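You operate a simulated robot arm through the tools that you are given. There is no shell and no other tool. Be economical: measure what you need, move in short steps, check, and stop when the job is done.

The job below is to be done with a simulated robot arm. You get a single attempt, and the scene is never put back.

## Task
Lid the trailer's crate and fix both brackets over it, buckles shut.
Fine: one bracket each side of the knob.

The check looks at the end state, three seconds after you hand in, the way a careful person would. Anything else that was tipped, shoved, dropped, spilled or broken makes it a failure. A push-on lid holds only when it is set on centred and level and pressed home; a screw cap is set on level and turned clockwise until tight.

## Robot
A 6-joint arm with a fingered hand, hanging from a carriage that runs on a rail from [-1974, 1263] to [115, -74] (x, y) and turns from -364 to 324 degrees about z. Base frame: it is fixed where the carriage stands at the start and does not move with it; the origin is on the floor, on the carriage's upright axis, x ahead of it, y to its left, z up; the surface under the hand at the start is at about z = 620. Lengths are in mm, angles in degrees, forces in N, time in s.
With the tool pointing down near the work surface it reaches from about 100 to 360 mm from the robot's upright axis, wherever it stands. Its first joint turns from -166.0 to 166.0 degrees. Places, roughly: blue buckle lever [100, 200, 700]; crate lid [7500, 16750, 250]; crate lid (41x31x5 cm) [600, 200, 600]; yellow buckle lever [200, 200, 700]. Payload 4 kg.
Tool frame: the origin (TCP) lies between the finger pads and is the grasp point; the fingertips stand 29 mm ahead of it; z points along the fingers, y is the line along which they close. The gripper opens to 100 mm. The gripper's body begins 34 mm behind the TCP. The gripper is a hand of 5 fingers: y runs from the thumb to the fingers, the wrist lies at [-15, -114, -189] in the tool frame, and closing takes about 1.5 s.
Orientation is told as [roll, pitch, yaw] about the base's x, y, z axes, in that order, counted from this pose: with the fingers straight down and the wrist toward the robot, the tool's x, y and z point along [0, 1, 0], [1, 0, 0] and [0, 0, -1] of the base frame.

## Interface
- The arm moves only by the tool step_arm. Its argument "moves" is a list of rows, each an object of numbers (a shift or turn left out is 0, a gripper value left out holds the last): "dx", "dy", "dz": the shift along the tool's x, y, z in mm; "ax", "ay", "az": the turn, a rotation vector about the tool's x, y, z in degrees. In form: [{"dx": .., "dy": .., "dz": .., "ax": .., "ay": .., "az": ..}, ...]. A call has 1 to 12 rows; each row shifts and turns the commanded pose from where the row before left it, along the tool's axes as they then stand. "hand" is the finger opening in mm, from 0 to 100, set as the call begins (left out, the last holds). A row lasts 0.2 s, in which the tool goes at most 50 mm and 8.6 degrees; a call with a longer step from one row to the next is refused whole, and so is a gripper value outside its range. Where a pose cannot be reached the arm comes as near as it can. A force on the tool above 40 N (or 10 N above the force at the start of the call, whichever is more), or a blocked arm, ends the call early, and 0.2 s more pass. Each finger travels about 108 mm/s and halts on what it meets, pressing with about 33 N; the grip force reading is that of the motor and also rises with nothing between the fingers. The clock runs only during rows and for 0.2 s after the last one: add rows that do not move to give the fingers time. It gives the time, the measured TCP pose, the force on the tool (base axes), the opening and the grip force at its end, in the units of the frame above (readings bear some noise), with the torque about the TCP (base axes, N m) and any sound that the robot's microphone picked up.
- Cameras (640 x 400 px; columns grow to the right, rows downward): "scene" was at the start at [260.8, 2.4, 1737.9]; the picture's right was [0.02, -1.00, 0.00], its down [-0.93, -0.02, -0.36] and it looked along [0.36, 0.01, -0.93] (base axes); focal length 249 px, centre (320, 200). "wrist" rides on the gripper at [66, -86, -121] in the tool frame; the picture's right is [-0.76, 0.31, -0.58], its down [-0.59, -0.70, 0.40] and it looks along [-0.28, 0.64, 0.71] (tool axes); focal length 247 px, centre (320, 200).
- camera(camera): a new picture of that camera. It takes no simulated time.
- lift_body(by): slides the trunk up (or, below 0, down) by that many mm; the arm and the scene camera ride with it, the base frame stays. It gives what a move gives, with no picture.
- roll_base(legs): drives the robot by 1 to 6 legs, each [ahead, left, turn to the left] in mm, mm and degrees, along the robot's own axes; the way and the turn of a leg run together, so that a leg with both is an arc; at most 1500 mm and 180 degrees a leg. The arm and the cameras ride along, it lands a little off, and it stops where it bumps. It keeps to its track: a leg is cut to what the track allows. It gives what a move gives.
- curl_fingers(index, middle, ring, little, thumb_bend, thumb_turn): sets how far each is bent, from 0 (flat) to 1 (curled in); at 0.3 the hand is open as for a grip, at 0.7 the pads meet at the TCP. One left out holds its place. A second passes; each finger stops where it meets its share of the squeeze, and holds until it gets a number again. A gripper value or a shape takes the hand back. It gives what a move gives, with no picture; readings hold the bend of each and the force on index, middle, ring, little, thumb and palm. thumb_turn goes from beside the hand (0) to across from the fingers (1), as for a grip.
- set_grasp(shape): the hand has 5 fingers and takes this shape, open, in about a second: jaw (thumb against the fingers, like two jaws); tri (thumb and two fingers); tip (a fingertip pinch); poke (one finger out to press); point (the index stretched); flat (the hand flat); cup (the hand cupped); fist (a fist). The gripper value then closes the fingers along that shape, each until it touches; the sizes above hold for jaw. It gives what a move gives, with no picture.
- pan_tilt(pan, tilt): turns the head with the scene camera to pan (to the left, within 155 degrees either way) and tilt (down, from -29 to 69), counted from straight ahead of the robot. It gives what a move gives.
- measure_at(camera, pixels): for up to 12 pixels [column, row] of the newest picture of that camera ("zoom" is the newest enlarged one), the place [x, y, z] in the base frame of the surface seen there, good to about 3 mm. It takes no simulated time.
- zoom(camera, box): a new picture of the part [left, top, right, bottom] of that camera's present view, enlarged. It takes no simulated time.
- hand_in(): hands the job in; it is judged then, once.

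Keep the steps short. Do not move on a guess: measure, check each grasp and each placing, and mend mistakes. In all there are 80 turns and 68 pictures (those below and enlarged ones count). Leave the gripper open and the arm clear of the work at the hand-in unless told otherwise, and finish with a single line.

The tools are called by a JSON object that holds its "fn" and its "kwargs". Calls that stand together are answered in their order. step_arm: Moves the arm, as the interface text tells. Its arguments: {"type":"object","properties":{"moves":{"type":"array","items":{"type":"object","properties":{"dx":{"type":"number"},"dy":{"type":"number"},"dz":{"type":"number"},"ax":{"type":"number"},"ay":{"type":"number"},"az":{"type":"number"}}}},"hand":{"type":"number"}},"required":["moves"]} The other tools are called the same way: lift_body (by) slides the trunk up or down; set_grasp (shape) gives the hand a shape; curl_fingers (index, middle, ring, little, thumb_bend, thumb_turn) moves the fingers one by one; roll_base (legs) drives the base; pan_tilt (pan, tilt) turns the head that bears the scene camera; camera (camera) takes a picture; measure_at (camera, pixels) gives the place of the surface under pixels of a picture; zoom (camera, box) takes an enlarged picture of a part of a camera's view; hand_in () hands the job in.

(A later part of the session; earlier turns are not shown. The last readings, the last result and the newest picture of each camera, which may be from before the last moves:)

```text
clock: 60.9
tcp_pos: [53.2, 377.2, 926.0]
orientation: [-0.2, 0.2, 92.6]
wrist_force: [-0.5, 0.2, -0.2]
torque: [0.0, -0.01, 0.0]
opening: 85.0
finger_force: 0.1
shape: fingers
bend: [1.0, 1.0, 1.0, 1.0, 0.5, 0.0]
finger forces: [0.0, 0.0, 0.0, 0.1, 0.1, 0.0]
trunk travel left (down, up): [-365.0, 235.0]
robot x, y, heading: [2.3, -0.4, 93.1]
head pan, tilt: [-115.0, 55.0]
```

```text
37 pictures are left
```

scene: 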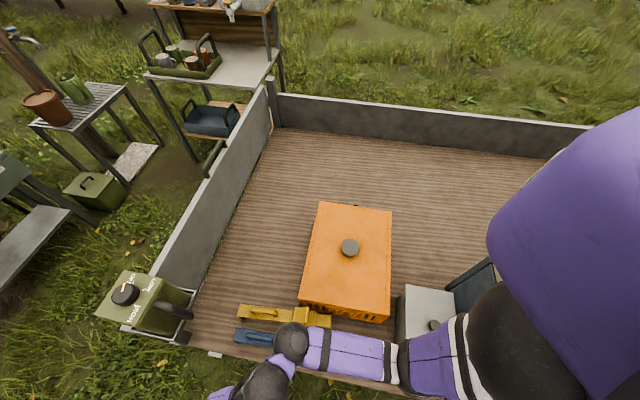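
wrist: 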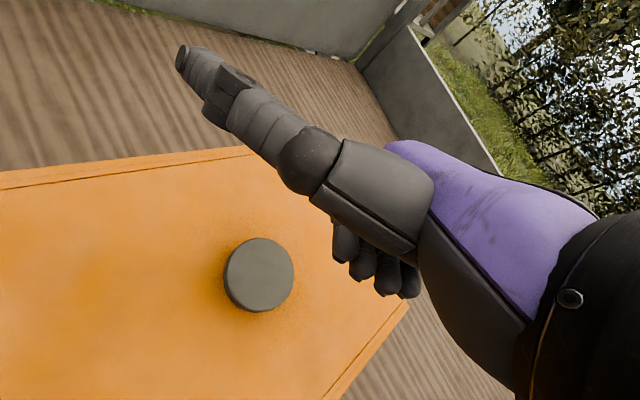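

{"fn": "zoom", "kwargs": {"camera": "scene", "box": [294, 270, 406, 340]}}

{"fn": "measure_at", "kwargs": {"camera": "scene", "pixels": [[351, 240], [351, 247], [318, 206], [390, 212], [387, 317], [303, 300], [345, 260], [345, 302]]}}

```text
5.71 times, centred on (350, 305) of scene
```

zoom: 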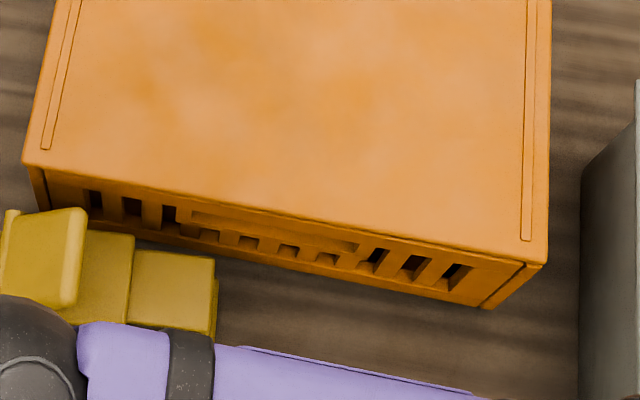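

```text
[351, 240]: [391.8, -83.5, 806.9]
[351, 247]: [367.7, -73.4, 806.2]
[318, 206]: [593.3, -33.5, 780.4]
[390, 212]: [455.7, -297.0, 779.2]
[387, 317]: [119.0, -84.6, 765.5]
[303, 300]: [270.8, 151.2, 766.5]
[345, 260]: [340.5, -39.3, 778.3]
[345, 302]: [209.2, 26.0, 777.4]
```

The lid sits down flush and even on the crate. Now the brackets. They lie parallel to the crate's short side, and the rail runs parallel to its long side, so I turn back and drive back along the rail 350 mm to face the brackets.

{"fn": "roll_base", "kwargs": {"legs": [[0, 0, -75], [-222, 271, 0]]}}

{"fn": "pan_tilt", "kwargs": {"pan": -10, "tilt": 55}}

{"fn": "set_grasp", "kwargs": {"shape": "jaw"}}

{"fn": "camera", "kwargs": {"camera": "scene"}}

```text
clock: 66.4
tcp_pos: [84.9, 231.2, 927.6]
orientation: [-0.3, 0.1, 17.2]
wrist_force: [0.2, -0.6, 0.5]
torque: [0.01, -0.01, -0.02]
opening: 84.9
finger_force: 0.1
shape: fingers
bend: [1.0, 1.0, 1.0, 1.0, 0.5, 0.0]
finger forces: [0.1, 0.0, 0.0, 0.0, 0.1, 0.1]
trunk travel left (down, up): [-365.0, 235.0]
robot x, y, heading: [-295.7, 188.4, 17.6]
head pan, tilt: [-115.0, 55.0]
```

```text
clock: 68.2
tcp_pos: [83.7, 232.7, 926.9]
orientation: [-0.3, 0.2, 17.2]
wrist_force: [0.2, 0.0, 0.2]
torque: [0.01, -0.03, 0.02]
opening: 84.8
finger_force: 0.1
shape: fingers
bend: [1.0, 1.0, 1.0, 1.0, 0.5, 0.0]
finger forces: [0.0, 0.0, 0.0, 0.0, 0.0, 0.1]
trunk travel left (down, up): [-365.0, 235.0]
robot x, y, heading: [-294.0, 187.0, 17.8]
head pan, tilt: [-10.0, 55.0]
```

```text
clock: 69.1
tcp_pos: [85.4, 232.1, 927.0]
orientation: [-0.3, 0.0, 17.2]
wrist_force: [-0.9, -0.1, -0.2]
torque: [-0.02, 0.04, -0.01]
opening: 99.7
finger_force: 0.1
shape: jaw
bend: [0.3, 0.3, 0.3, 0.3, 0.3, 0.97]
finger forces: [0.0, 0.0, 0.0, 0.0, 0.0, 0.0]
trunk travel left (down, up): [-365.0, 235.0]
robot x, y, heading: [-300.5, 188.9, 17.8]
head pan, tilt: [-10.0, 55.0]
```

```text
35 pictures are left
```

scene: 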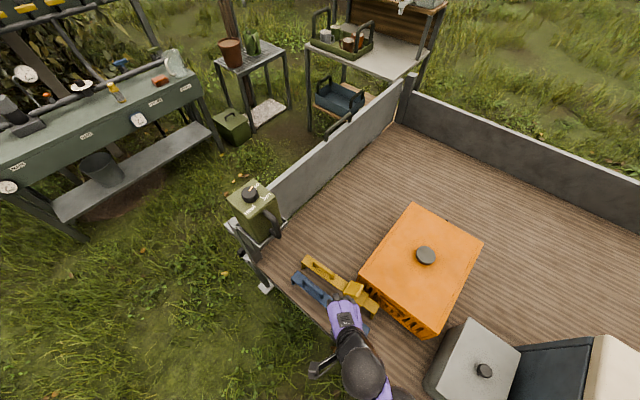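

Good side view. I enlarge brackets and crate side.

{"fn": "zoom", "kwargs": {"camera": "scene", "box": [280, 240, 392, 310]}}

{"fn": "zoom", "kwargs": {"camera": "scene", "box": [350, 200, 494, 290]}}

{"fn": "camera", "kwargs": {"camera": "wrist"}}

```text
5.71 times, centred on (336, 275) of scene
```

zoom: 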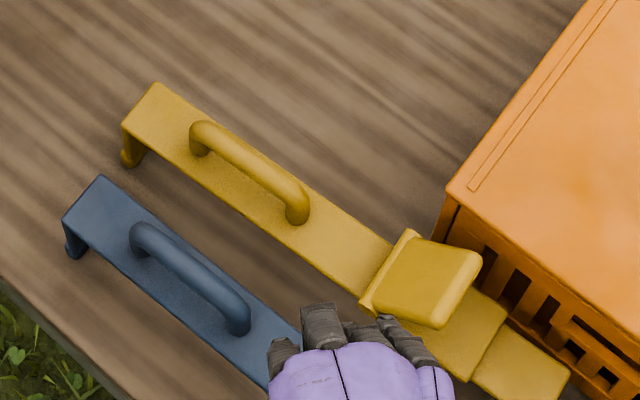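

```text
4.44 times, centred on (422, 245) of scene
```

zoom: 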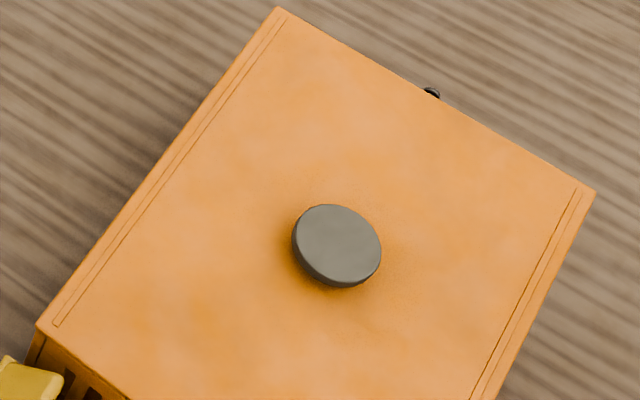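

```text
32 pictures are left
```

wrist: 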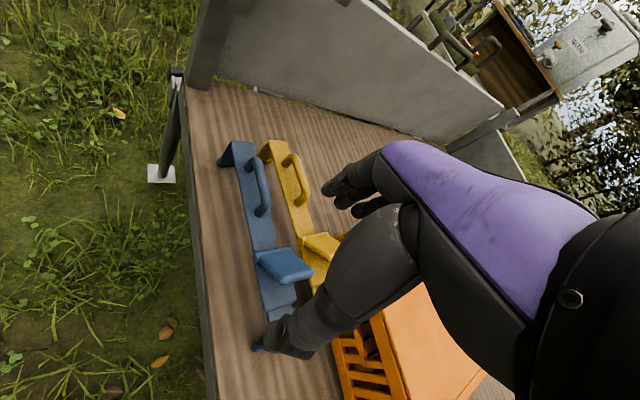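

Each lever is a flap hinged on its handle side, rising toward the sliding end. I measure handle, lever flap, bar, and foot points.

{"fn": "measure_at", "kwargs": {"camera": "scene", "pixels": [[324, 269.8], [316, 263.2], [331.5, 275], [307, 257], [345, 287], [351, 286], [355.5, 290], [362, 287], [366, 295], [374, 305], [303, 268]]}}

{"fn": "measure_at", "kwargs": {"camera": "wrist", "pixels": [[240, 150], [258, 190], [262, 255], [285, 265], [305, 278], [275, 300], [300, 185], [322, 245], [272, 145]]}}

{"fn": "zoom", "kwargs": {"camera": "wrist", "box": [200, 120, 360, 220]}}

{"fn": "zoom", "kwargs": {"camera": "wrist", "box": [220, 225, 348, 305]}}

```text
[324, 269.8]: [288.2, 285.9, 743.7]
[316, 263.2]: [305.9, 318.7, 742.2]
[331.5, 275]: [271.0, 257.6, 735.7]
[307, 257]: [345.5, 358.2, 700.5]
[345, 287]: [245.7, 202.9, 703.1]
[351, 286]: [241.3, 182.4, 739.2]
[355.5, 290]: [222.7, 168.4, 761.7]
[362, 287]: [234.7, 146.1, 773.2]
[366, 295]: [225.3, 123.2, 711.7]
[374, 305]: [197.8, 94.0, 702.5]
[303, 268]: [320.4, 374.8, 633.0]
```

```text
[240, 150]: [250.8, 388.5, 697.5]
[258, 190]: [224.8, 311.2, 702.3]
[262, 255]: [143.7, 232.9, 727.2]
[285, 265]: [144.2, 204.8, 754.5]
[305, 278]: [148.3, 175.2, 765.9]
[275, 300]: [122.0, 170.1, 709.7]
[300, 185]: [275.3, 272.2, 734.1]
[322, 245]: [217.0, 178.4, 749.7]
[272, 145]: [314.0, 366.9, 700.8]
```

```text
4.00 times, centred on (280, 170) of wrist
```

zoom: 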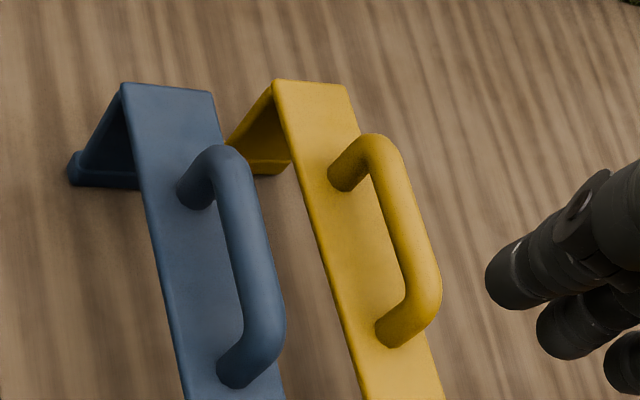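

```text
5.00 times, centred on (284, 265) of wrist
```

zoom: 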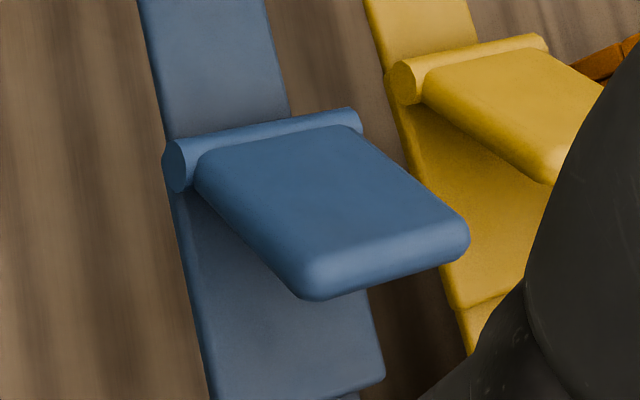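

Now it's clear: the lever tip stands up at z≈773 and closes by being pressed down onto the bar. The yellow handle centre is (288,288), top z 744, its axis at 60.2°. I turn the tool by 47° so the fingers close across the handle, and move above it.

{"fn": "step_arm", "kwargs": {"moves": [{"az": 7.85}, {"az": 7.85}, {"az": 7.85}, {"az": 7.85}, {"az": 7.85}, {"az": 7.75}, {}]}}

{"fn": "step_arm", "kwargs": {"moves": [{"dx": 30, "dy": 30}, {"dx": 30, "dy": 30}, {"dx": 30, "dy": 30}, {"dx": 30, "dy": 30}, {"dx": 29.7, "dy": 28.8}, {"dz": 30}, {"dz": 30}, {"dz": 30}, {}]}}

{"fn": "camera", "kwargs": {"camera": "wrist"}}

```text
clock: 70.7
tcp_pos: [100.8, 225.4, 917.5]
orientation: [0.5, -1.3, -23.1]
wrist_force: [-0.1, 0.4, 0.5]
torque: [0.0, -0.01, -0.02]
opening: 99.9
finger_force: 0.1
shape: jaw
bend: [0.3, 0.3, 0.3, 0.3, 0.3, 0.98]
finger forces: [0.0, 0.0, 0.0, 0.0, 0.0, 0.1]
out of reach, approached as far as the arm can: row 2, 3, 6
trunk travel left (down, up): [-365.0, 235.0]
robot x, y, heading: [-296.3, 187.7, 17.7]
head pan, tilt: [-10.0, 55.0]
```

```text
clock: 72.7
tcp_pos: [297.2, 302.6, 829.2]
orientation: [0.3, -1.1, -23.2]
wrist_force: [1.1, 0.4, -0.2]
torque: [0.01, 0.03, -0.01]
opening: 100.1
finger_force: 0.1
shape: jaw
bend: [0.3, 0.3, 0.3, 0.3, 0.3, 0.98]
finger forces: [0.0, 0.0, 0.0, 0.0, 0.0, 0.0]
trunk travel left (down, up): [-365.0, 235.0]
robot x, y, heading: [-294.1, 187.3, 17.8]
head pan, tilt: [-10.0, 55.0]
```

```text
29 pictures are left
```

wrist: 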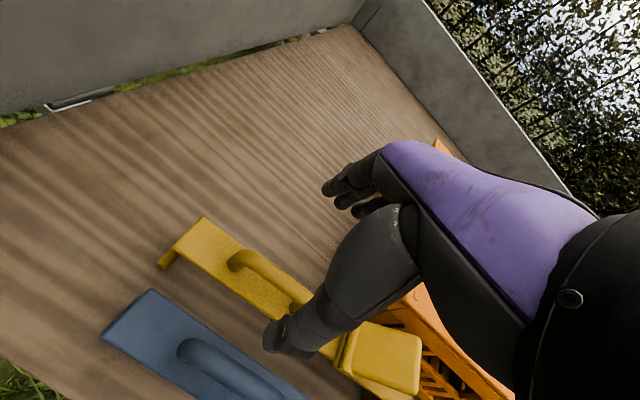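

Close. I fix the yaw and level, then recheck the pose.

{"fn": "step_arm", "kwargs": {"moves": [{"az": 6.6}, {"ax": 0.9, "ay": -0.7}, {}]}}

{"fn": "measure_at", "kwargs": {"camera": "wrist", "pixels": [[240, 262], [265, 270], [290, 287], [205, 235], [255, 262]]}}

```text
clock: 73.5
tcp_pos: [296.5, 303.5, 830.5]
orientation: [-0.3, 0.0, -29.9]
wrist_force: [-1.1, 0.4, -0.4]
torque: [-0.01, -0.01, 0.01]
opening: 100.0
finger_force: 0.1
shape: jaw
bend: [0.3, 0.3, 0.3, 0.3, 0.3, 0.98]
finger forces: [0.0, 0.1, 0.1, 0.1, 0.0, 0.0]
trunk travel left (down, up): [-365.0, 235.0]
robot x, y, heading: [-292.8, 186.7, 17.5]
head pan, tilt: [-10.0, 55.0]
```

```text
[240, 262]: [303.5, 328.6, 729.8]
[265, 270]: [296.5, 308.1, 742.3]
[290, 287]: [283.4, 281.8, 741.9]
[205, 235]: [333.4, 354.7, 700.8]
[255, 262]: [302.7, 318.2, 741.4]
```

Handle line passes right under the TCP; I shift 10 mm toward its middle and lower to z≈737.

{"fn": "step_arm", "kwargs": {"moves": [{"dx": -10, "dy": -1, "ay": 0.3}, {"dz": 30}, {"dz": 30}, {"dz": 20}, {"dz": 12}, {}]}}

{"fn": "camera", "kwargs": {"camera": "wrist"}}

```text
clock: 74.9
tcp_pos: [287.7, 293.8, 742.7]
orientation: [0.1, -0.2, -29.8]
wrist_force: [-0.3, 0.0, 0.3]
torque: [0.02, 0.0, -0.04]
opening: 100.0
finger_force: 0.0
shape: jaw
bend: [0.3, 0.3, 0.3, 0.3, 0.3, 0.98]
finger forces: [0.0, 0.0, 0.0, 0.1, 0.3, 0.0]
out of reach, approached as far as the arm can: row 5
trunk travel left (down, up): [-365.0, 235.0]
robot x, y, heading: [-293.0, 186.8, 17.8]
head pan, tilt: [-10.0, 55.0]
```

```text
28 pictures are left
```

wrist: 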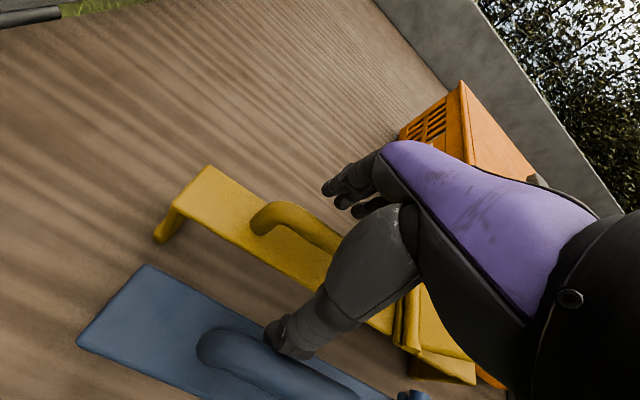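

The thumb is close to the blue handle and the arm is at its reach. I narrow the hand to 60 and lower the trunk by 6 mm.

{"fn": "step_arm", "kwargs": {"moves": [{}, {}, {}], "hand": 60}}

{"fn": "lift_body", "kwargs": {"by": -7}}

{"fn": "step_arm", "kwargs": {"moves": [{}, {}, {}, {}, {}, {}, {}, {}], "hand": 0}}

{"fn": "camera", "kwargs": {"camera": "wrist"}}

```text
clock: 75.7
tcp_pos: [286.6, 292.6, 743.8]
orientation: [0.1, -0.1, -29.9]
wrist_force: [-0.8, -0.1, -0.1]
torque: [-0.01, -0.01, 0.02]
opening: 60.2
finger_force: 0.0
shape: jaw
bend: [0.4, 0.39, 0.73, 0.44, 0.3, 1.0]
finger forces: [0.1, 0.1, 0.0, 0.0, 0.1, 0.0]
trunk travel left (down, up): [-365.0, 235.0]
robot x, y, heading: [-295.4, 184.6, 17.7]
head pan, tilt: [-10.0, 55.0]
```

```text
clock: 76.3
tcp_pos: [288.9, 292.6, 735.7]
orientation: [0.0, -0.2, -29.8]
wrist_force: [0.5, 0.2, -0.8]
torque: [0.0, 0.02, -0.02]
opening: 60.5
finger_force: 0.1
shape: jaw
bend: [0.4, 0.39, 0.73, 0.44, 0.3, 1.0]
finger forces: [0.0, 0.1, 0.1, 0.0, 0.0, 0.0]
trunk travel left (down, up): [-358.0, 242.0]
robot x, y, heading: [-298.6, 186.8, 17.8]
head pan, tilt: [-10.0, 55.0]
```

```text
clock: 78.1
tcp_pos: [288.1, 291.8, 735.9]
orientation: [0.0, -0.1, -29.8]
wrist_force: [0.6, -0.1, 0.2]
torque: [0.04, -0.06, 0.05]
opening: 0.1
finger_force: 33.2
shape: jaw
bend: [0.7, 0.7, 0.7, 0.7, 0.74, 1.0]
finger forces: [8.8, 2.1, 2.5, 1.9, 8.0, 0.0]
trunk travel left (down, up): [-358.0, 242.0]
robot x, y, heading: [-291.0, 188.2, 17.9]
head pan, tilt: [-10.0, 55.0]
```

```text
27 pictures are left
```

wrist: 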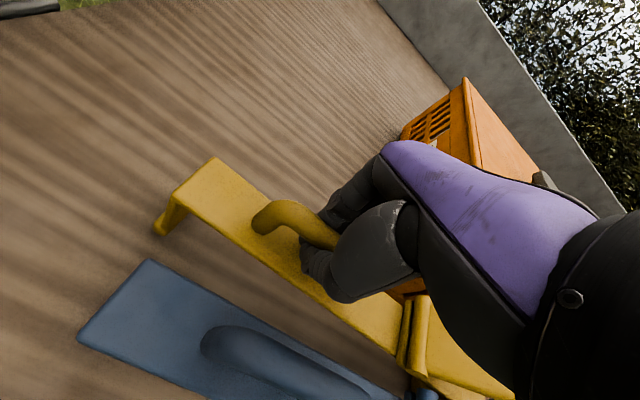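

All fingers closed under the arch: the handle is caged. I lift slowly by 20 mm and look at how it hangs.

{"fn": "lift_body", "kwargs": {"by": 40}}

{"fn": "camera", "kwargs": {"camera": "wrist"}}

{"fn": "camera", "kwargs": {"camera": "scene"}}

```text
clock: 78.9
tcp_pos: [286.9, 293.0, 775.4]
orientation: [0.0, -0.1, -29.7]
wrist_force: [-0.1, -0.2, -0.4]
torque: [0.05, -0.1, 0.0]
opening: 0.0
finger_force: 33.0
shape: jaw
bend: [0.7, 0.7, 0.7, 0.7, 0.74, 1.0]
finger forces: [8.4, 2.2, 2.6, 1.6, 8.6, 0.1]
trunk travel left (down, up): [-398.0, 202.0]
robot x, y, heading: [-293.3, 189.9, 17.6]
head pan, tilt: [-10.0, 55.0]
```

```text
26 pictures are left
```

wrist: 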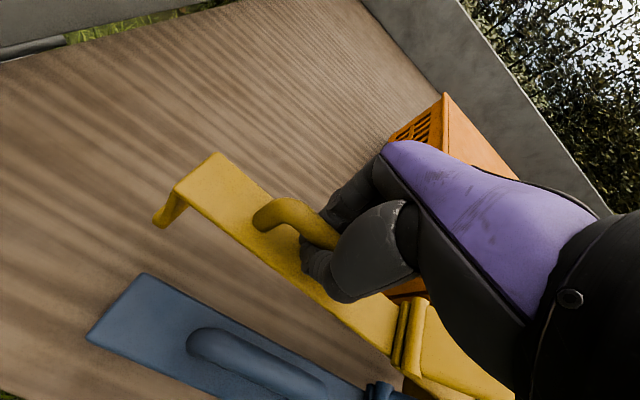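

```text
25 pictures are left
```

scene: 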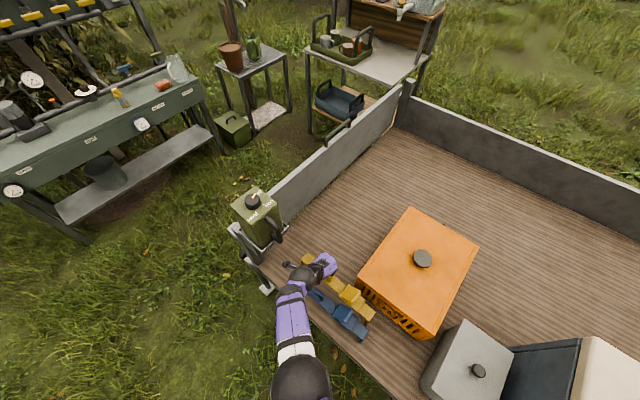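

The bracket came up with the hand. I measure its tilt along the bar, and the side walls' hole groups.

{"fn": "measure_at", "kwargs": {"camera": "wrist", "pixels": [[215, 165], [190, 188], [250, 240], [370, 332], [387, 345], [330, 305]]}}

{"fn": "zoom", "kwargs": {"camera": "scene", "box": [285, 245, 397, 315]}}

{"fn": "measure_at", "kwargs": {"camera": "zoom", "pixels": [[130, 70], [115, 85], [320, 240], [425, 290], [500, 375], [445, 350], [490, 400], [340, 290], [290, 190]]}}

```text
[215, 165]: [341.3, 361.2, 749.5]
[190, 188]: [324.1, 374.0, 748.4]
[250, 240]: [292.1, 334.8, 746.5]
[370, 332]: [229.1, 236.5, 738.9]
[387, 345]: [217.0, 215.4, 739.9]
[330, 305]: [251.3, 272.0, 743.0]
```

```text
5.71 times, centred on (341, 280) of scene
```

zoom: 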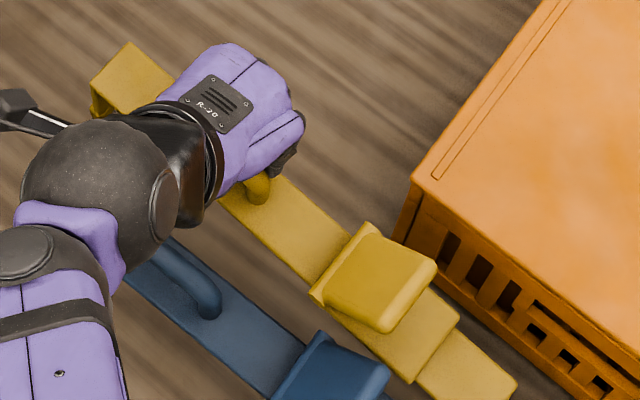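

```text
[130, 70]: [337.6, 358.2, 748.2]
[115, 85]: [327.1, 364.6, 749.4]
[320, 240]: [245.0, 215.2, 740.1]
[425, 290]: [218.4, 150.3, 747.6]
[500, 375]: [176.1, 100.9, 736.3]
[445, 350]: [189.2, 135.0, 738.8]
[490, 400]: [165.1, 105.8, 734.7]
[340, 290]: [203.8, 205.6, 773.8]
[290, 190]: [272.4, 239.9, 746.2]
```

The bracket hangs with about 2.7° tilt (end by the wall 749, lever end 735) — correctable. I raise it well clear of the lid knob, level it, and turn it to the crate's angle.

{"fn": "lift_body", "kwargs": {"by": 175}}

{"fn": "step_arm", "kwargs": {"moves": [{"ay": -2.7}, {"az": 2.9}, {}]}}

{"fn": "zoom", "kwargs": {"camera": "scene", "box": [330, 190, 490, 290]}}

```text
clock: 80.9
tcp_pos: [286.9, 294.0, 950.7]
orientation: [-0.1, -0.1, -29.8]
wrist_force: [-0.8, -0.4, -1.6]
torque: [0.11, -0.07, -0.02]
opening: 0.1
finger_force: 32.7
shape: jaw
bend: [0.7, 0.7, 0.7, 0.7, 0.74, 1.0]
finger forces: [8.3, 2.2, 2.6, 1.6, 8.6, 0.1]
trunk travel left (down, up): [-573.0, 27.0]
robot x, y, heading: [-293.7, 185.5, 17.8]
head pan, tilt: [-10.0, 55.0]
```

```text
clock: 81.7
tcp_pos: [279.9, 291.4, 956.2]
orientation: [-2.7, -0.3, -32.8]
wrist_force: [-0.1, 0.8, -2.1]
torque: [0.14, -0.1, -0.02]
opening: 0.0
finger_force: 33.0
shape: jaw
bend: [0.7, 0.7, 0.7, 0.7, 0.75, 1.0]
finger forces: [8.4, 2.2, 2.6, 1.8, 8.9, 0.0]
out of reach, approached as far as the arm can: row 1, 2
trunk travel left (down, up): [-573.0, 27.0]
robot x, y, heading: [-295.7, 185.9, 17.6]
head pan, tilt: [-10.0, 55.0]
```

```text
4.00 times, centred on (410, 240) of scene
```

zoom: 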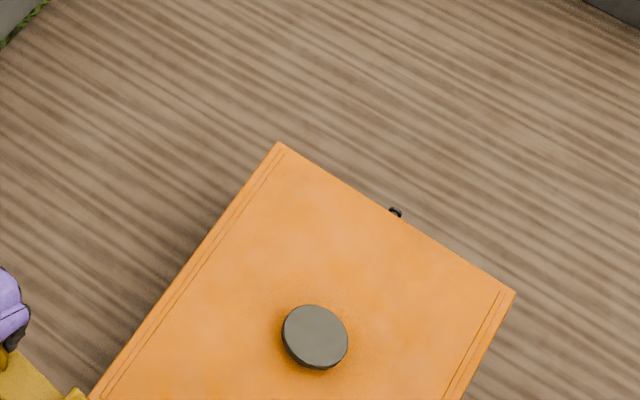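

{"fn": "measure_at", "kwargs": {"camera": "zoom", "pixels": [[197, 257], [194, 257], [190, 257], [484, 340], [488, 340], [492, 340], [314, 335], [280, 146], [511, 294], [232, 210], [110, 375], [460, 378]]}}

```text
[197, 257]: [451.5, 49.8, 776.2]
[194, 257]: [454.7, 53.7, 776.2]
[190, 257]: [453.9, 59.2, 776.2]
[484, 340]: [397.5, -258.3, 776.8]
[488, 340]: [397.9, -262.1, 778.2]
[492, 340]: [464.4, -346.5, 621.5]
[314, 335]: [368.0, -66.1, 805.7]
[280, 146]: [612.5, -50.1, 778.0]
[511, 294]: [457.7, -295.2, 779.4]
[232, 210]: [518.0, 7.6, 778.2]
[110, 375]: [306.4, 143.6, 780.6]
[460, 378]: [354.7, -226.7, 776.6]
```

Lid centre is u≈345.6, n≈143 (along/across crate), width ≈304. I drive the carriage 379 mm along the rail to bring the bracket in line with the far half of the lid.

{"fn": "roll_base", "kwargs": {"legs": [[241.6, -292, 0]]}}

{"fn": "step_arm", "kwargs": {"moves": [{"dx": -32}, {"dx": -32}, {"dx": -32}, {"dx": -32}, {"dx": -32}, {"dx": -24}, {}]}}

{"fn": "pan_tilt", "kwargs": {"pan": -5, "tilt": 65}}

{"fn": "camera", "kwargs": {"camera": "scene"}}

{"fn": "camera", "kwargs": {"camera": "wrist"}}

```text
clock: 84.1
tcp_pos: [598.5, 87.6, 956.6]
orientation: [-2.6, -0.3, -32.8]
wrist_force: [1.3, 0.7, -1.6]
torque: [0.12, -0.08, -0.02]
opening: 0.0
finger_force: 32.9
shape: jaw
bend: [0.7, 0.7, 0.7, 0.7, 0.75, 1.0]
finger forces: [8.3, 2.2, 2.6, 1.7, 9.1, 0.0]
trunk travel left (down, up): [-573.0, 27.0]
robot x, y, heading: [27.1, -15.5, 17.8]
head pan, tilt: [-10.0, 55.0]
```

```text
clock: 85.7
tcp_pos: [498.0, -66.8, 966.2]
orientation: [-2.7, -0.3, -32.7]
wrist_force: [-0.1, 0.5, -1.6]
torque: [0.11, -0.11, 0.02]
opening: 0.2
finger_force: 32.8
shape: jaw
bend: [0.7, 0.7, 0.7, 0.7, 0.75, 1.0]
finger forces: [7.9, 2.1, 2.8, 1.7, 9.1, 0.1]
trunk travel left (down, up): [-573.0, 27.0]
robot x, y, heading: [27.8, -15.6, 17.7]
head pan, tilt: [-10.0, 55.0]
```

```text
clock: 86.4
tcp_pos: [498.6, -66.5, 964.8]
orientation: [-2.7, -0.3, -32.8]
wrist_force: [0.2, -0.6, -2.0]
torque: [0.09, -0.08, 0.0]
opening: 0.0
finger_force: 32.7
shape: jaw
bend: [0.7, 0.7, 0.7, 0.7, 0.75, 1.0]
finger forces: [8.0, 2.1, 2.8, 1.6, 9.1, 0.0]
trunk travel left (down, up): [-573.0, 27.0]
robot x, y, heading: [26.1, -18.1, 17.3]
head pan, tilt: [-5.0, 65.0]
```

```text
22 pictures are left
```

scene: 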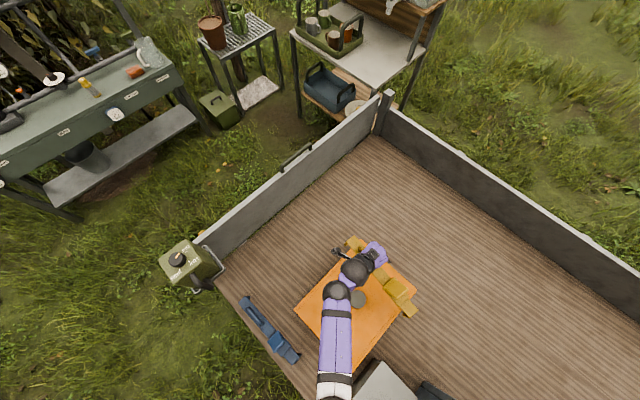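

```text
21 pictures are left
```

wrist: 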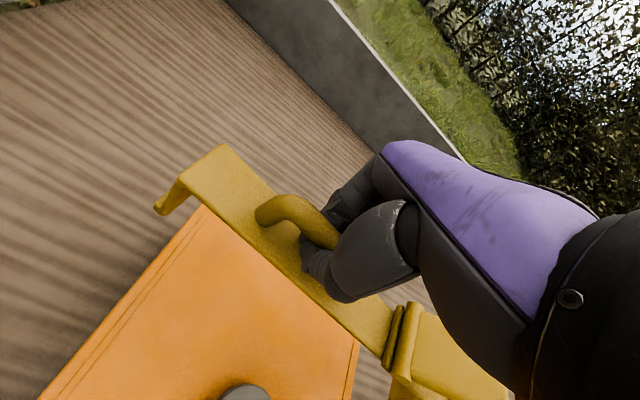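

{"fn": "zoom", "kwargs": {"camera": "scene", "box": [325, 228, 437, 298]}}

```text
5.71 times, centred on (381, 263) of scene
```

zoom: 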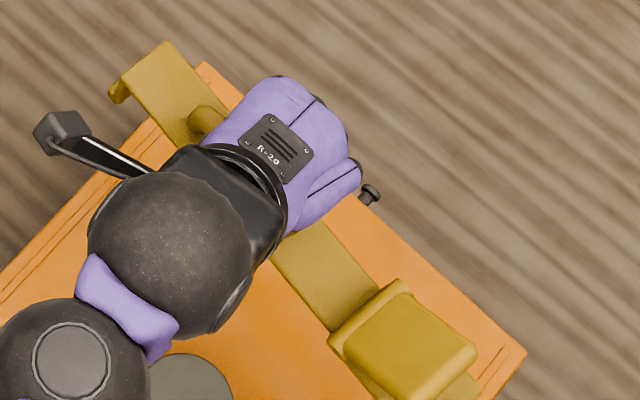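

{"fn": "measure_at", "kwargs": {"camera": "zoom", "pixels": [[166, 45], [124, 80], [145, 62], [180, 110], [340, 250], [295, 270], [320, 262], [465, 390], [118, 98], [112, 88]]}}

{"fn": "measure_at", "kwargs": {"camera": "wrist", "pixels": [[221, 147], [182, 182], [203, 168], [160, 210], [165, 205], [340, 310], [385, 345]]}}

{"fn": "measure_at", "kwargs": {"camera": "scene", "pixels": [[410, 309], [413, 312], [415, 314], [417, 308], [347, 241], [354, 236]]}}

```text
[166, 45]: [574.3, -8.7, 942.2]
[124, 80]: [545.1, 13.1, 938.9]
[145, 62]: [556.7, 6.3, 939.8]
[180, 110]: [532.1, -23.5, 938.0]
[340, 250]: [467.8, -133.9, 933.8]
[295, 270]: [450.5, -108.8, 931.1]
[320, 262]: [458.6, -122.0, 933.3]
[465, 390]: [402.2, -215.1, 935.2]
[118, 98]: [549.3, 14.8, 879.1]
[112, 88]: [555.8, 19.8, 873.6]
```

```text
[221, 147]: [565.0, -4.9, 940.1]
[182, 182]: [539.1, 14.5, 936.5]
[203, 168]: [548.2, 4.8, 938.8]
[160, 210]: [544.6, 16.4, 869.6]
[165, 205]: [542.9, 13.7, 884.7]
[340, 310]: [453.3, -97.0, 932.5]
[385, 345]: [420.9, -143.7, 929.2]
```

```text
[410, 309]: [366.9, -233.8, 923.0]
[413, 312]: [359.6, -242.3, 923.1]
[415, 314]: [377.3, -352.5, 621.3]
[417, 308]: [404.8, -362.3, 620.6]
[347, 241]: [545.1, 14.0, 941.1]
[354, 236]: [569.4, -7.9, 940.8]
```

The bracket still hangs with its lever end about 18 mm low. I tip the tool a further 4° and see whether it follows.

{"fn": "step_arm", "kwargs": {"moves": [{"ay": -4}, {}, {}]}}

{"fn": "zoom", "kwargs": {"camera": "scene", "box": [335, 225, 431, 285]}}

{"fn": "measure_at", "kwargs": {"camera": "scene", "pixels": [[410, 309], [412, 311], [347, 241], [354, 236], [350, 240], [384, 275], [380, 271]]}}

```text
clock: 87.2
tcp_pos: [498.8, -66.3, 965.2]
orientation: [-6.7, -0.3, -32.8]
wrist_force: [-0.2, 0.4, -1.5]
torque: [0.12, -0.06, -0.03]
opening: 0.0
finger_force: 33.0
shape: jaw
bend: [0.7, 0.7, 0.7, 0.7, 0.75, 1.0]
finger forces: [8.0, 2.1, 2.8, 1.7, 9.2, 0.0]
trunk travel left (down, up): [-573.0, 27.0]
robot x, y, heading: [26.5, -16.5, 17.5]
head pan, tilt: [-5.0, 65.0]
```

```text
6.67 times, centred on (383, 255) of scene
```

zoom: 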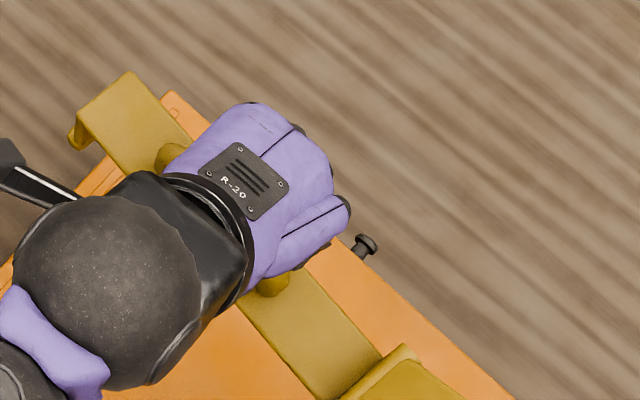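

```text
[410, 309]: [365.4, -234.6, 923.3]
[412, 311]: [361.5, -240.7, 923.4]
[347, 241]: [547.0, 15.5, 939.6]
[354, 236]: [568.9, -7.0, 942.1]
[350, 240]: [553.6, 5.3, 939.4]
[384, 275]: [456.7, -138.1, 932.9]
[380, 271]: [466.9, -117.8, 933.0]
```

Those readings came from the older picture; I measure on the new enlargement.

{"fn": "measure_at", "kwargs": {"camera": "zoom", "pixels": [[125, 77], [95, 112], [110, 100], [145, 140], [300, 310], [330, 355], [350, 360], [270, 290]]}}

```text
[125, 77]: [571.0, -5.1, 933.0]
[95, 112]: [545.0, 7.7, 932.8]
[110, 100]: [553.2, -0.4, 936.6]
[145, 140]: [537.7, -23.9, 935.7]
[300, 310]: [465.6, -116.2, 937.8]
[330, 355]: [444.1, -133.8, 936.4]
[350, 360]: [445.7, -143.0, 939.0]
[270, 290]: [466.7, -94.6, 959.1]
```

It now follows the tool: tilt is about -1°. But compared with the lid's far edge (slope 41° in the picture) the bar slopes 48°, so it's yawed ~5.5° in the grip. I correct both and shift 4.5 mm across.

{"fn": "step_arm", "kwargs": {"moves": [{"ay": 0.9}, {"az": -5.5}, {"dx": -4.5}, {}]}}

{"fn": "lift_body", "kwargs": {"by": -68}}

{"fn": "camera", "kwargs": {"camera": "scene"}}

{"fn": "zoom", "kwargs": {"camera": "scene", "box": [320, 230, 448, 310]}}

```text
clock: 88.2
tcp_pos: [495.4, -70.7, 964.7]
orientation: [-5.8, 0.4, -27.3]
wrist_force: [0.8, -0.4, -2.5]
torque: [0.1, -0.1, -0.03]
opening: 0.0
finger_force: 33.0
shape: jaw
bend: [0.7, 0.7, 0.7, 0.7, 0.75, 1.0]
finger forces: [8.0, 2.1, 3.0, 1.7, 9.3, 0.1]
trunk travel left (down, up): [-573.0, 27.0]
robot x, y, heading: [24.5, -18.3, 17.8]
head pan, tilt: [-5.0, 65.0]
```

```text
clock: 89.3
tcp_pos: [496.7, -70.4, 897.8]
orientation: [-5.9, 0.3, -27.3]
wrist_force: [0.6, 0.1, -0.5]
torque: [0.12, -0.09, 0.01]
opening: 0.1
finger_force: 32.8
shape: jaw
bend: [0.7, 0.7, 0.7, 0.7, 0.75, 1.0]
finger forces: [8.0, 2.1, 2.9, 1.8, 9.3, 0.1]
trunk travel left (down, up): [-505.0, 95.0]
robot x, y, heading: [24.3, -16.9, 17.4]
head pan, tilt: [-5.0, 65.0]
```

```text
18 pictures are left
```

scene: 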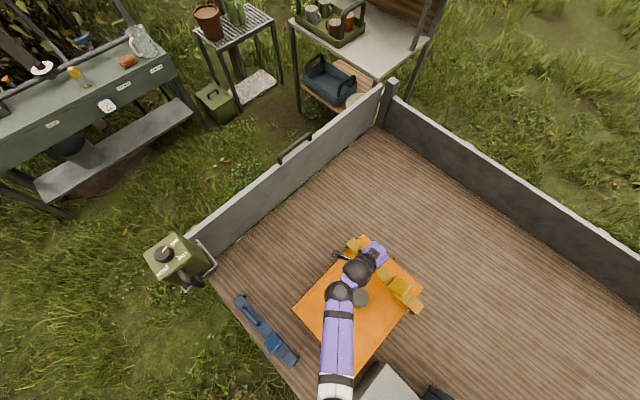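

```text
5.00 times, centred on (384, 270) of scene
```

zoom: 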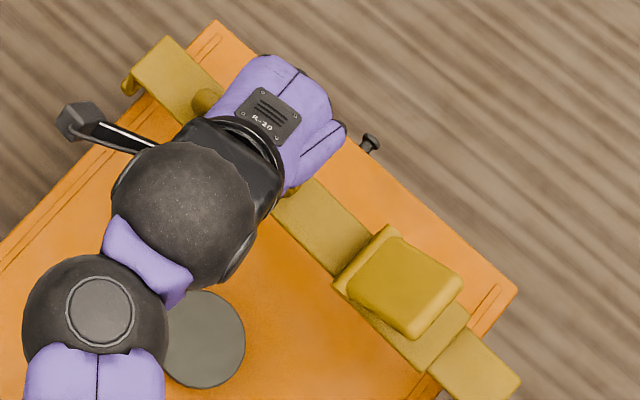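

{"fn": "measure_at", "kwargs": {"camera": "zoom", "pixels": [[168, 40], [136, 70], [152, 56], [310, 190], [280, 215], [335, 240], [515, 380], [452, 394], [485, 388], [515, 288], [217, 24], [135, 105]]}}

```text
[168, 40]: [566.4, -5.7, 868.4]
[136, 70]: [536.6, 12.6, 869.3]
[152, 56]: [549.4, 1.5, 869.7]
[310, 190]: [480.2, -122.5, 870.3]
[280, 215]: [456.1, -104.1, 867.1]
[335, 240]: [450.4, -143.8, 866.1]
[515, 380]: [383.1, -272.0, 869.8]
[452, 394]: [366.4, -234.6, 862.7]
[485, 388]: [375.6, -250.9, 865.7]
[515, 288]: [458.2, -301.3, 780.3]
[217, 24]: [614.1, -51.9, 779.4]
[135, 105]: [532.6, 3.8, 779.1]
```

Bar is 2° off in yaw, ~4.5 mm short toward the wall side, tilt 0.5°. I correct these, then lower 22 mm so the legs just enter past the lid's edges, with the force guard on.

{"fn": "step_arm", "kwargs": {"moves": [{"az": -1.9, "ay": -0.5}, {"dx": 4.5}, {}, {"dx": 0.9, "dz": 8}, {"dx": 0.7, "dz": 6}, {"dx": 0.5, "dz": 5}, {"dx": 0.3, "dz": 3}, {}]}}

{"fn": "zoom", "kwargs": {"camera": "scene", "box": [325, 230, 453, 310]}}

{"fn": "measure_at", "kwargs": {"camera": "zoom", "pixels": [[143, 40], [110, 74], [127, 58], [118, 88], [104, 84], [485, 375], [478, 380], [470, 385], [490, 285], [100, 110]]}}

```text
clock: 91.1
tcp_pos: [496.9, -66.1, 875.7]
orientation: [-6.4, 0.5, -25.5]
wrist_force: [0.8, -0.2, -1.3]
torque: [0.14, -0.07, 0.0]
opening: 0.0
finger_force: 32.9
shape: jaw
bend: [0.7, 0.7, 0.7, 0.7, 0.75, 1.0]
finger forces: [7.9, 2.1, 2.9, 1.7, 9.3, 0.0]
trunk travel left (down, up): [-505.0, 95.0]
robot x, y, heading: [25.5, -17.3, 17.6]
head pan, tilt: [-5.0, 65.0]
```

```text
5.00 times, centred on (389, 270) of scene
```

zoom: 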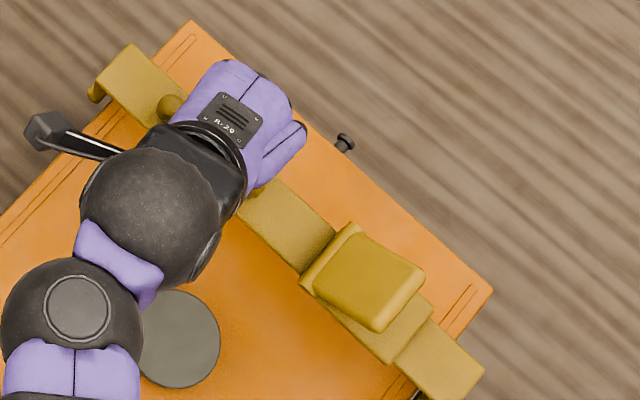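

```text
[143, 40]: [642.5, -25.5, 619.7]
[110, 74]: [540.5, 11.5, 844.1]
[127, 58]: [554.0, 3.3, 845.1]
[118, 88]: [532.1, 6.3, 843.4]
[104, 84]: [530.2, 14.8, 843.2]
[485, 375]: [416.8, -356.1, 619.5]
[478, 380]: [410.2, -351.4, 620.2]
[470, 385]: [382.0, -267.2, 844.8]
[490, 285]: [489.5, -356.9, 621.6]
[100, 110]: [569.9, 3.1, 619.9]
```

The bar is now parallel to the lid's edge and the legs are already ~17 mm below the lid's top with no contact. I shift 2 mm to centre and lower on.

{"fn": "step_arm", "kwargs": {"moves": [{"dx": 2}, {"dx": 1.1, "dz": 10}, {"dx": 1.1, "dz": 10}, {"dx": 1.1, "dz": 10}, {"dx": 1.1, "dz": 10}, {"dx": 0.7, "dz": 6}, {"dx": 0.4, "dz": 4}, {"dx": 0.3, "dz": 3}, {"dx": 0.3, "dz": 3}, {"dx": 0.3, "dz": 3}, {}]}}

```text
clock: 93.5
tcp_pos: [500.3, -63.6, 816.2]
orientation: [-6.2, 0.5, -25.5]
wrist_force: [-1.5, -0.7, 5.5]
torque: [0.02, 0.01, 0.07]
opening: 0.0
finger_force: 33.0
shape: jaw
bend: [0.7, 0.7, 0.7, 0.7, 0.75, 1.0]
finger forces: [6.6, 1.0, 2.3, 2.2, 9.7, 0.1]
trunk travel left (down, up): [-505.0, 95.0]
robot x, y, heading: [26.1, -15.3, 17.5]
head pan, tilt: [-5.0, 65.0]
```

It has landed (5.5 N up at the expected height). I open the hand partly, and look.

{"fn": "step_arm", "kwargs": {"moves": [{}, {}, {}, {}], "hand": 60}}

{"fn": "step_arm", "kwargs": {"moves": [{"dz": -20, "dx": -2}, {"dz": -40, "dx": -4}, {"dz": -40, "dx": -4}, {"ay": 6}, {}]}}

{"fn": "camera", "kwargs": {"camera": "wrist"}}

```text
clock: 94.5
tcp_pos: [498.2, -64.1, 814.4]
orientation: [-6.3, 0.5, -25.4]
wrist_force: [-0.7, -0.1, -0.3]
torque: [-0.01, -0.01, -0.02]
opening: 59.8
finger_force: 0.1
shape: jaw
bend: [0.4, 0.39, 0.73, 0.45, 0.31, 1.0]
finger forces: [0.1, 0.1, 0.1, 0.1, 0.0, 0.1]
trunk travel left (down, up): [-505.0, 95.0]
robot x, y, heading: [24.0, -16.7, 17.7]
head pan, tilt: [-5.0, 65.0]
```

```text
clock: 95.7
tcp_pos: [498.8, -63.9, 915.8]
orientation: [-0.1, 0.5, -25.4]
wrist_force: [-0.8, -0.4, 0.0]
torque: [-0.01, 0.02, 0.0]
opening: 59.9
finger_force: 0.0
shape: jaw
bend: [0.4, 0.39, 0.73, 0.45, 0.3, 1.0]
finger forces: [0.0, 0.0, 0.0, 0.0, 0.0, 0.0]
trunk travel left (down, up): [-505.0, 95.0]
robot x, y, heading: [24.5, -14.5, 17.5]
head pan, tilt: [-5.0, 65.0]
```

```text
15 pictures are left
```

wrist: 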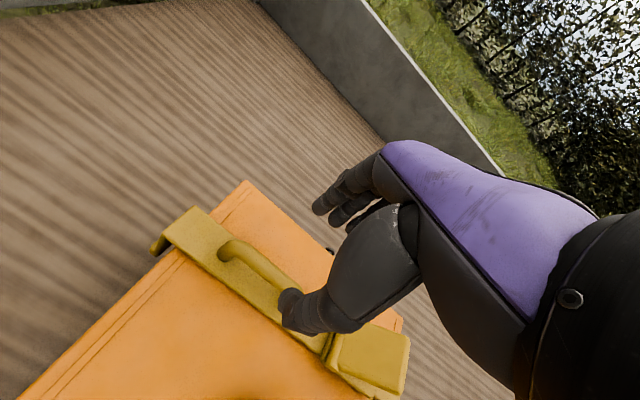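

Well seated. I measure the lever now to press it down at its tip.

{"fn": "measure_at", "kwargs": {"camera": "wrist", "pixels": [[345, 340], [375, 350], [400, 345], [395, 372], [385, 385], [190, 225], [300, 325], [265, 265]]}}

```text
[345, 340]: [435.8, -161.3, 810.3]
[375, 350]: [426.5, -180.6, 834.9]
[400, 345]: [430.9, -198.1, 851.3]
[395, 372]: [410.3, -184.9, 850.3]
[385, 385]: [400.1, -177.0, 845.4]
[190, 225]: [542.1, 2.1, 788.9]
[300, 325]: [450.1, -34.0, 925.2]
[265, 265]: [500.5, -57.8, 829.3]
```

Lever tip is at about (416,-193,853), hinge near (438,-157). I make the fist again (thumb aside) and move it above the lever tip.

{"fn": "set_grasp", "kwargs": {"shape": "fist"}}

{"fn": "curl_fingers", "kwargs": {"thumb_turn": 0, "thumb_bend": 0.5}}

{"fn": "step_arm", "kwargs": {"moves": [{"dx": -37, "dy": -3.7}, {"dx": -37, "dy": -3.7}, {"dx": -37, "dy": -3.7}, {"dx": -37, "dy": -3.7}, {}, {"dz": 20}, {"dz": 15}, {}]}}

{"fn": "camera", "kwargs": {"camera": "wrist"}}

```text
clock: 96.6
tcp_pos: [500.6, -64.7, 917.3]
orientation: [-0.3, 0.5, -25.4]
wrist_force: [0.5, -0.5, -0.3]
torque: [0.04, -0.02, -0.01]
opening: 0.0
finger_force: 0.0
shape: fist
bend: [0.99, 1.0, 1.0, 1.0, 0.87, 0.84]
finger forces: [0.0, 0.0, 0.1, 0.1, 0.0, 0.0]
trunk travel left (down, up): [-505.0, 95.0]
robot x, y, heading: [25.4, -17.8, 17.5]
head pan, tilt: [-5.0, 65.0]
```

```text
clock: 97.6
tcp_pos: [500.2, -64.7, 917.0]
orientation: [-0.2, 0.6, -25.3]
wrist_force: [0.5, -0.3, 0.6]
torque: [0.01, -0.01, 0.0]
opening: 84.6
finger_force: 0.2
shape: fingers
bend: [1.0, 1.0, 1.0, 1.0, 0.5, 0.0]
finger forces: [0.1, 0.1, 0.0, 0.0, 0.1, 0.0]
trunk travel left (down, up): [-505.0, 95.0]
robot x, y, heading: [20.4, -14.3, 17.5]
head pan, tilt: [-5.0, 65.0]
```

```text
clock: 99.4
tcp_pos: [421.5, -192.9, 881.6]
orientation: [-0.3, 0.5, -25.4]
wrist_force: [0.6, 0.2, -0.5]
torque: [-0.04, -0.02, 0.01]
opening: 85.0
finger_force: 0.1
shape: fingers
bend: [1.0, 1.0, 1.0, 1.0, 0.5, 0.0]
finger forces: [0.0, 0.1, 0.0, 0.0, 0.0, 0.0]
trunk travel left (down, up): [-505.0, 95.0]
robot x, y, heading: [25.1, -16.9, 17.7]
head pan, tilt: [-5.0, 65.0]
```

```text
14 pictures are left
```

wrist: 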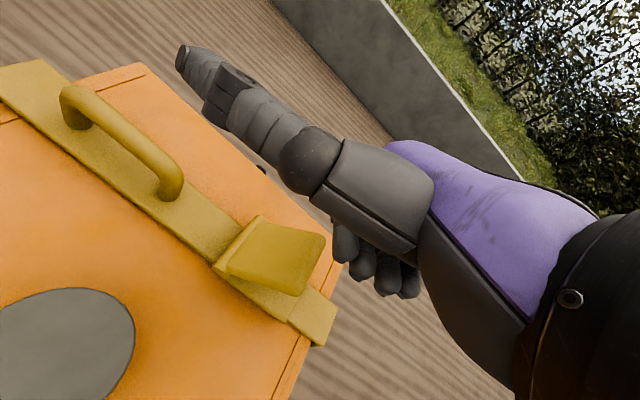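

The fist is above the lever tip. I press down in small steps with the force guard.

{"fn": "step_arm", "kwargs": {"moves": [{"dz": 12}, {"dz": 12}, {"dz": 8}, {"dz": 8}, {"dz": 8}, {"dz": 8}, {"dz": 7}, {"dz": 6}, {"dz": 5}, {"dz": 4}, {"dz": 4}, {"dz": 4}]}}

```text
clock: 102.0
tcp_pos: [424.1, -193.2, 798.1]
orientation: [-0.3, 0.2, -25.5]
wrist_force: [2.4, -2.7, 7.8]
torque: [-0.02, 0.08, 0.03]
opening: 84.7
finger_force: 2.9
shape: fingers
bend: [1.0, 1.0, 1.0, 1.0, 0.5, 0.0]
finger forces: [0.0, 5.8, 0.0, 0.1, 0.0, 0.1]
trunk travel left (down, up): [-505.0, 95.0]
robot x, y, heading: [22.2, -17.0, 17.7]
head pan, tilt: [-5.0, 65.0]
```

The lever gives way (8 N at z 798). I press on until it clicks or goes hard.

{"fn": "step_arm", "kwargs": {"moves": [{"dz": 4}, {"dz": 4}, {"dz": 3}, {"dz": 3}, {"dz": 3}, {"dz": 3}]}}

{"fn": "camera", "kwargs": {"camera": "wrist"}}

```text
clock: 103.4
tcp_pos: [420.5, -191.7, 774.6]
orientation: [-0.2, 0.6, -25.2]
wrist_force: [2.5, -2.0, 4.9]
torque: [0.1, 0.18, 0.04]
opening: 84.6
finger_force: 1.6
shape: fingers
bend: [1.0, 1.0, 1.0, 1.0, 0.5, 0.0]
finger forces: [1.4, 2.3, 0.0, 0.0, 0.1, 0.0]
trunk travel left (down, up): [-505.0, 95.0]
robot x, y, heading: [26.9, -15.9, 17.8]
head pan, tilt: [-5.0, 65.0]
```

```text
13 pictures are left
```

wrist: 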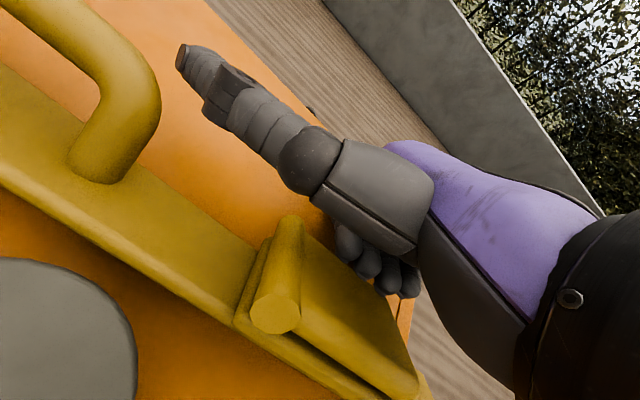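

The flap is nearly flat. A few more millimetres until hard.

{"fn": "step_arm", "kwargs": {"moves": [{"dz": 2}, {"dz": 2}, {"dz": 2}, {"dz": 2}, {"dz": 2}, {"dz": 2}, {"dz": 2}, {"dz": 2}]}}

```text
clock: 104.6
tcp_pos: [426.6, -196.1, 771.5]
orientation: [-0.3, -0.4, -25.4]
wrist_force: [-4.3, 2.0, 23.0]
torque: [-0.4, -0.27, -0.02]
opening: 84.9
finger_force: 11.6
shape: fingers
bend: [1.0, 1.0, 1.0, 1.0, 0.5, 0.0]
finger forces: [0.1, 22.5, 0.0, 0.0, 0.0, 0.0]
trunk travel left (down, up): [-505.0, 95.0]
robot x, y, heading: [25.1, -13.8, 17.4]
head pan, tilt: [-5.0, 65.0]
stopped in row 6: the force on the tool passed its limit at 43 N (the readings are from after the stop); the commanded pose is now the measured one
```

Went hard at 43 N. I rise and look at the lever, and at the lid's lie.

{"fn": "step_arm", "kwargs": {"moves": [{"dz": -20}, {"dz": -40}, {"dz": -45}, {"dz": -45}, {"dx": 40, "dy": -20}, {}]}}

{"fn": "camera", "kwargs": {"camera": "wrist"}}

{"fn": "measure_at", "kwargs": {"camera": "wrist", "pixels": [[320, 240], [300, 260], [280, 240]]}}

```text
clock: 106.0
tcp_pos: [424.1, -147.4, 919.1]
orientation: [-0.4, -0.1, -25.4]
wrist_force: [0.1, -0.4, -0.6]
torque: [0.02, -0.03, 0.01]
opening: 85.1
finger_force: 0.0
shape: fingers
bend: [1.0, 1.0, 1.0, 1.0, 0.5, 0.0]
finger forces: [0.0, 0.0, 0.1, 0.0, 0.0, 0.0]
trunk travel left (down, up): [-505.0, 95.0]
robot x, y, heading: [24.0, -16.4, 17.6]
head pan, tilt: [-5.0, 65.0]
```

```text
12 pictures are left
```

wrist: 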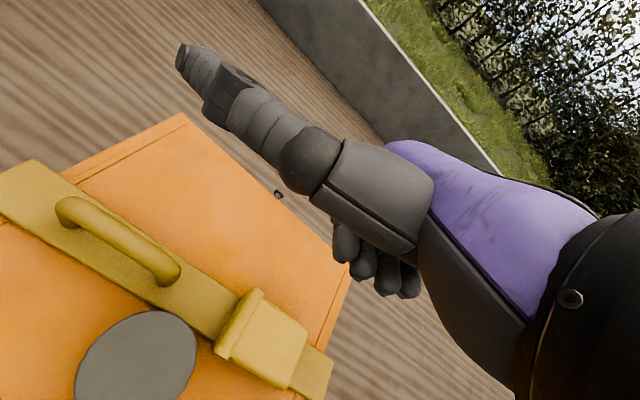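

```text
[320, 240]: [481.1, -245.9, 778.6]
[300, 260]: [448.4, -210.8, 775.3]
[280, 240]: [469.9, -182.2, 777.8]
```

The yellow buckle is shut and stays flat. Now the blue bracket: open to jaw, drive back along the rail, and look.

{"fn": "set_grasp", "kwargs": {"shape": "jaw"}}

{"fn": "roll_base", "kwargs": {"legs": [[-242, 293, 0]]}}

{"fn": "zoom", "kwargs": {"camera": "scene", "box": [240, 210, 432, 330]}}

```text
clock: 106.9
tcp_pos: [424.4, -148.6, 918.5]
orientation: [-0.3, -0.1, -25.4]
wrist_force: [-0.1, 0.3, -1.0]
torque: [0.0, -0.03, -0.01]
opening: 99.8
finger_force: 0.1
shape: jaw
bend: [0.3, 0.3, 0.3, 0.3, 0.3, 0.97]
finger forces: [0.0, 0.1, 0.0, 0.1, 0.0, 0.1]
trunk travel left (down, up): [-505.0, 95.0]
robot x, y, heading: [27.4, -14.1, 17.3]
head pan, tilt: [-5.0, 65.0]
```

```text
clock: 109.3
tcp_pos: [103.9, 56.3, 918.9]
orientation: [-0.4, 0.0, -25.5]
wrist_force: [-0.1, -0.5, 0.3]
torque: [-0.01, 0.0, 0.0]
opening: 100.0
finger_force: 0.1
shape: jaw
bend: [0.3, 0.3, 0.3, 0.3, 0.3, 0.97]
finger forces: [0.0, 0.1, 0.1, 0.2, 0.0, 0.0]
trunk travel left (down, up): [-505.0, 95.0]
robot x, y, heading: [-297.6, 186.9, 17.2]
head pan, tilt: [-5.0, 65.0]
```

```text
3.33 times, centred on (336, 270) of scene
```

zoom: 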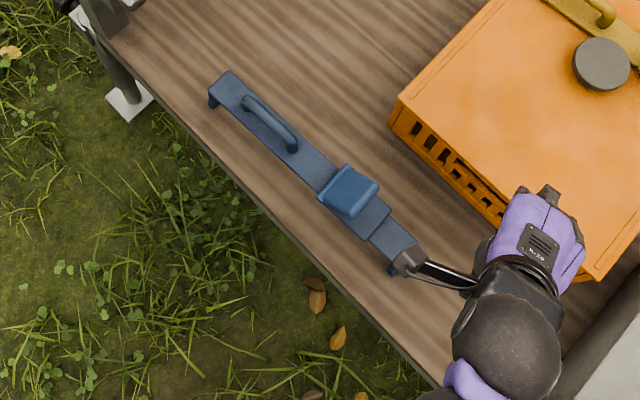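

{"fn": "measure_at", "kwargs": {"camera": "zoom", "pixels": [[246, 102], [269, 122], [292, 144], [231, 73], [212, 90], [222, 83], [310, 160], [405, 240], [385, 255], [395, 245], [350, 180], [600, 60]]}}

```text
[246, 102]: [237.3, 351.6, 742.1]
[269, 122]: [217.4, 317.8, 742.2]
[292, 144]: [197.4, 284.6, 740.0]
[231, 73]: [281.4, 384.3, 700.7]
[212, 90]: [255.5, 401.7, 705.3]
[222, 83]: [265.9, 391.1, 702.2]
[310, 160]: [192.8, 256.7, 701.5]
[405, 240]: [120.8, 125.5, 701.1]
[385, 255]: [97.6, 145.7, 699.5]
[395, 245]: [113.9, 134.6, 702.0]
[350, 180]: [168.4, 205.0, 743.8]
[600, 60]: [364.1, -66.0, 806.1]
```

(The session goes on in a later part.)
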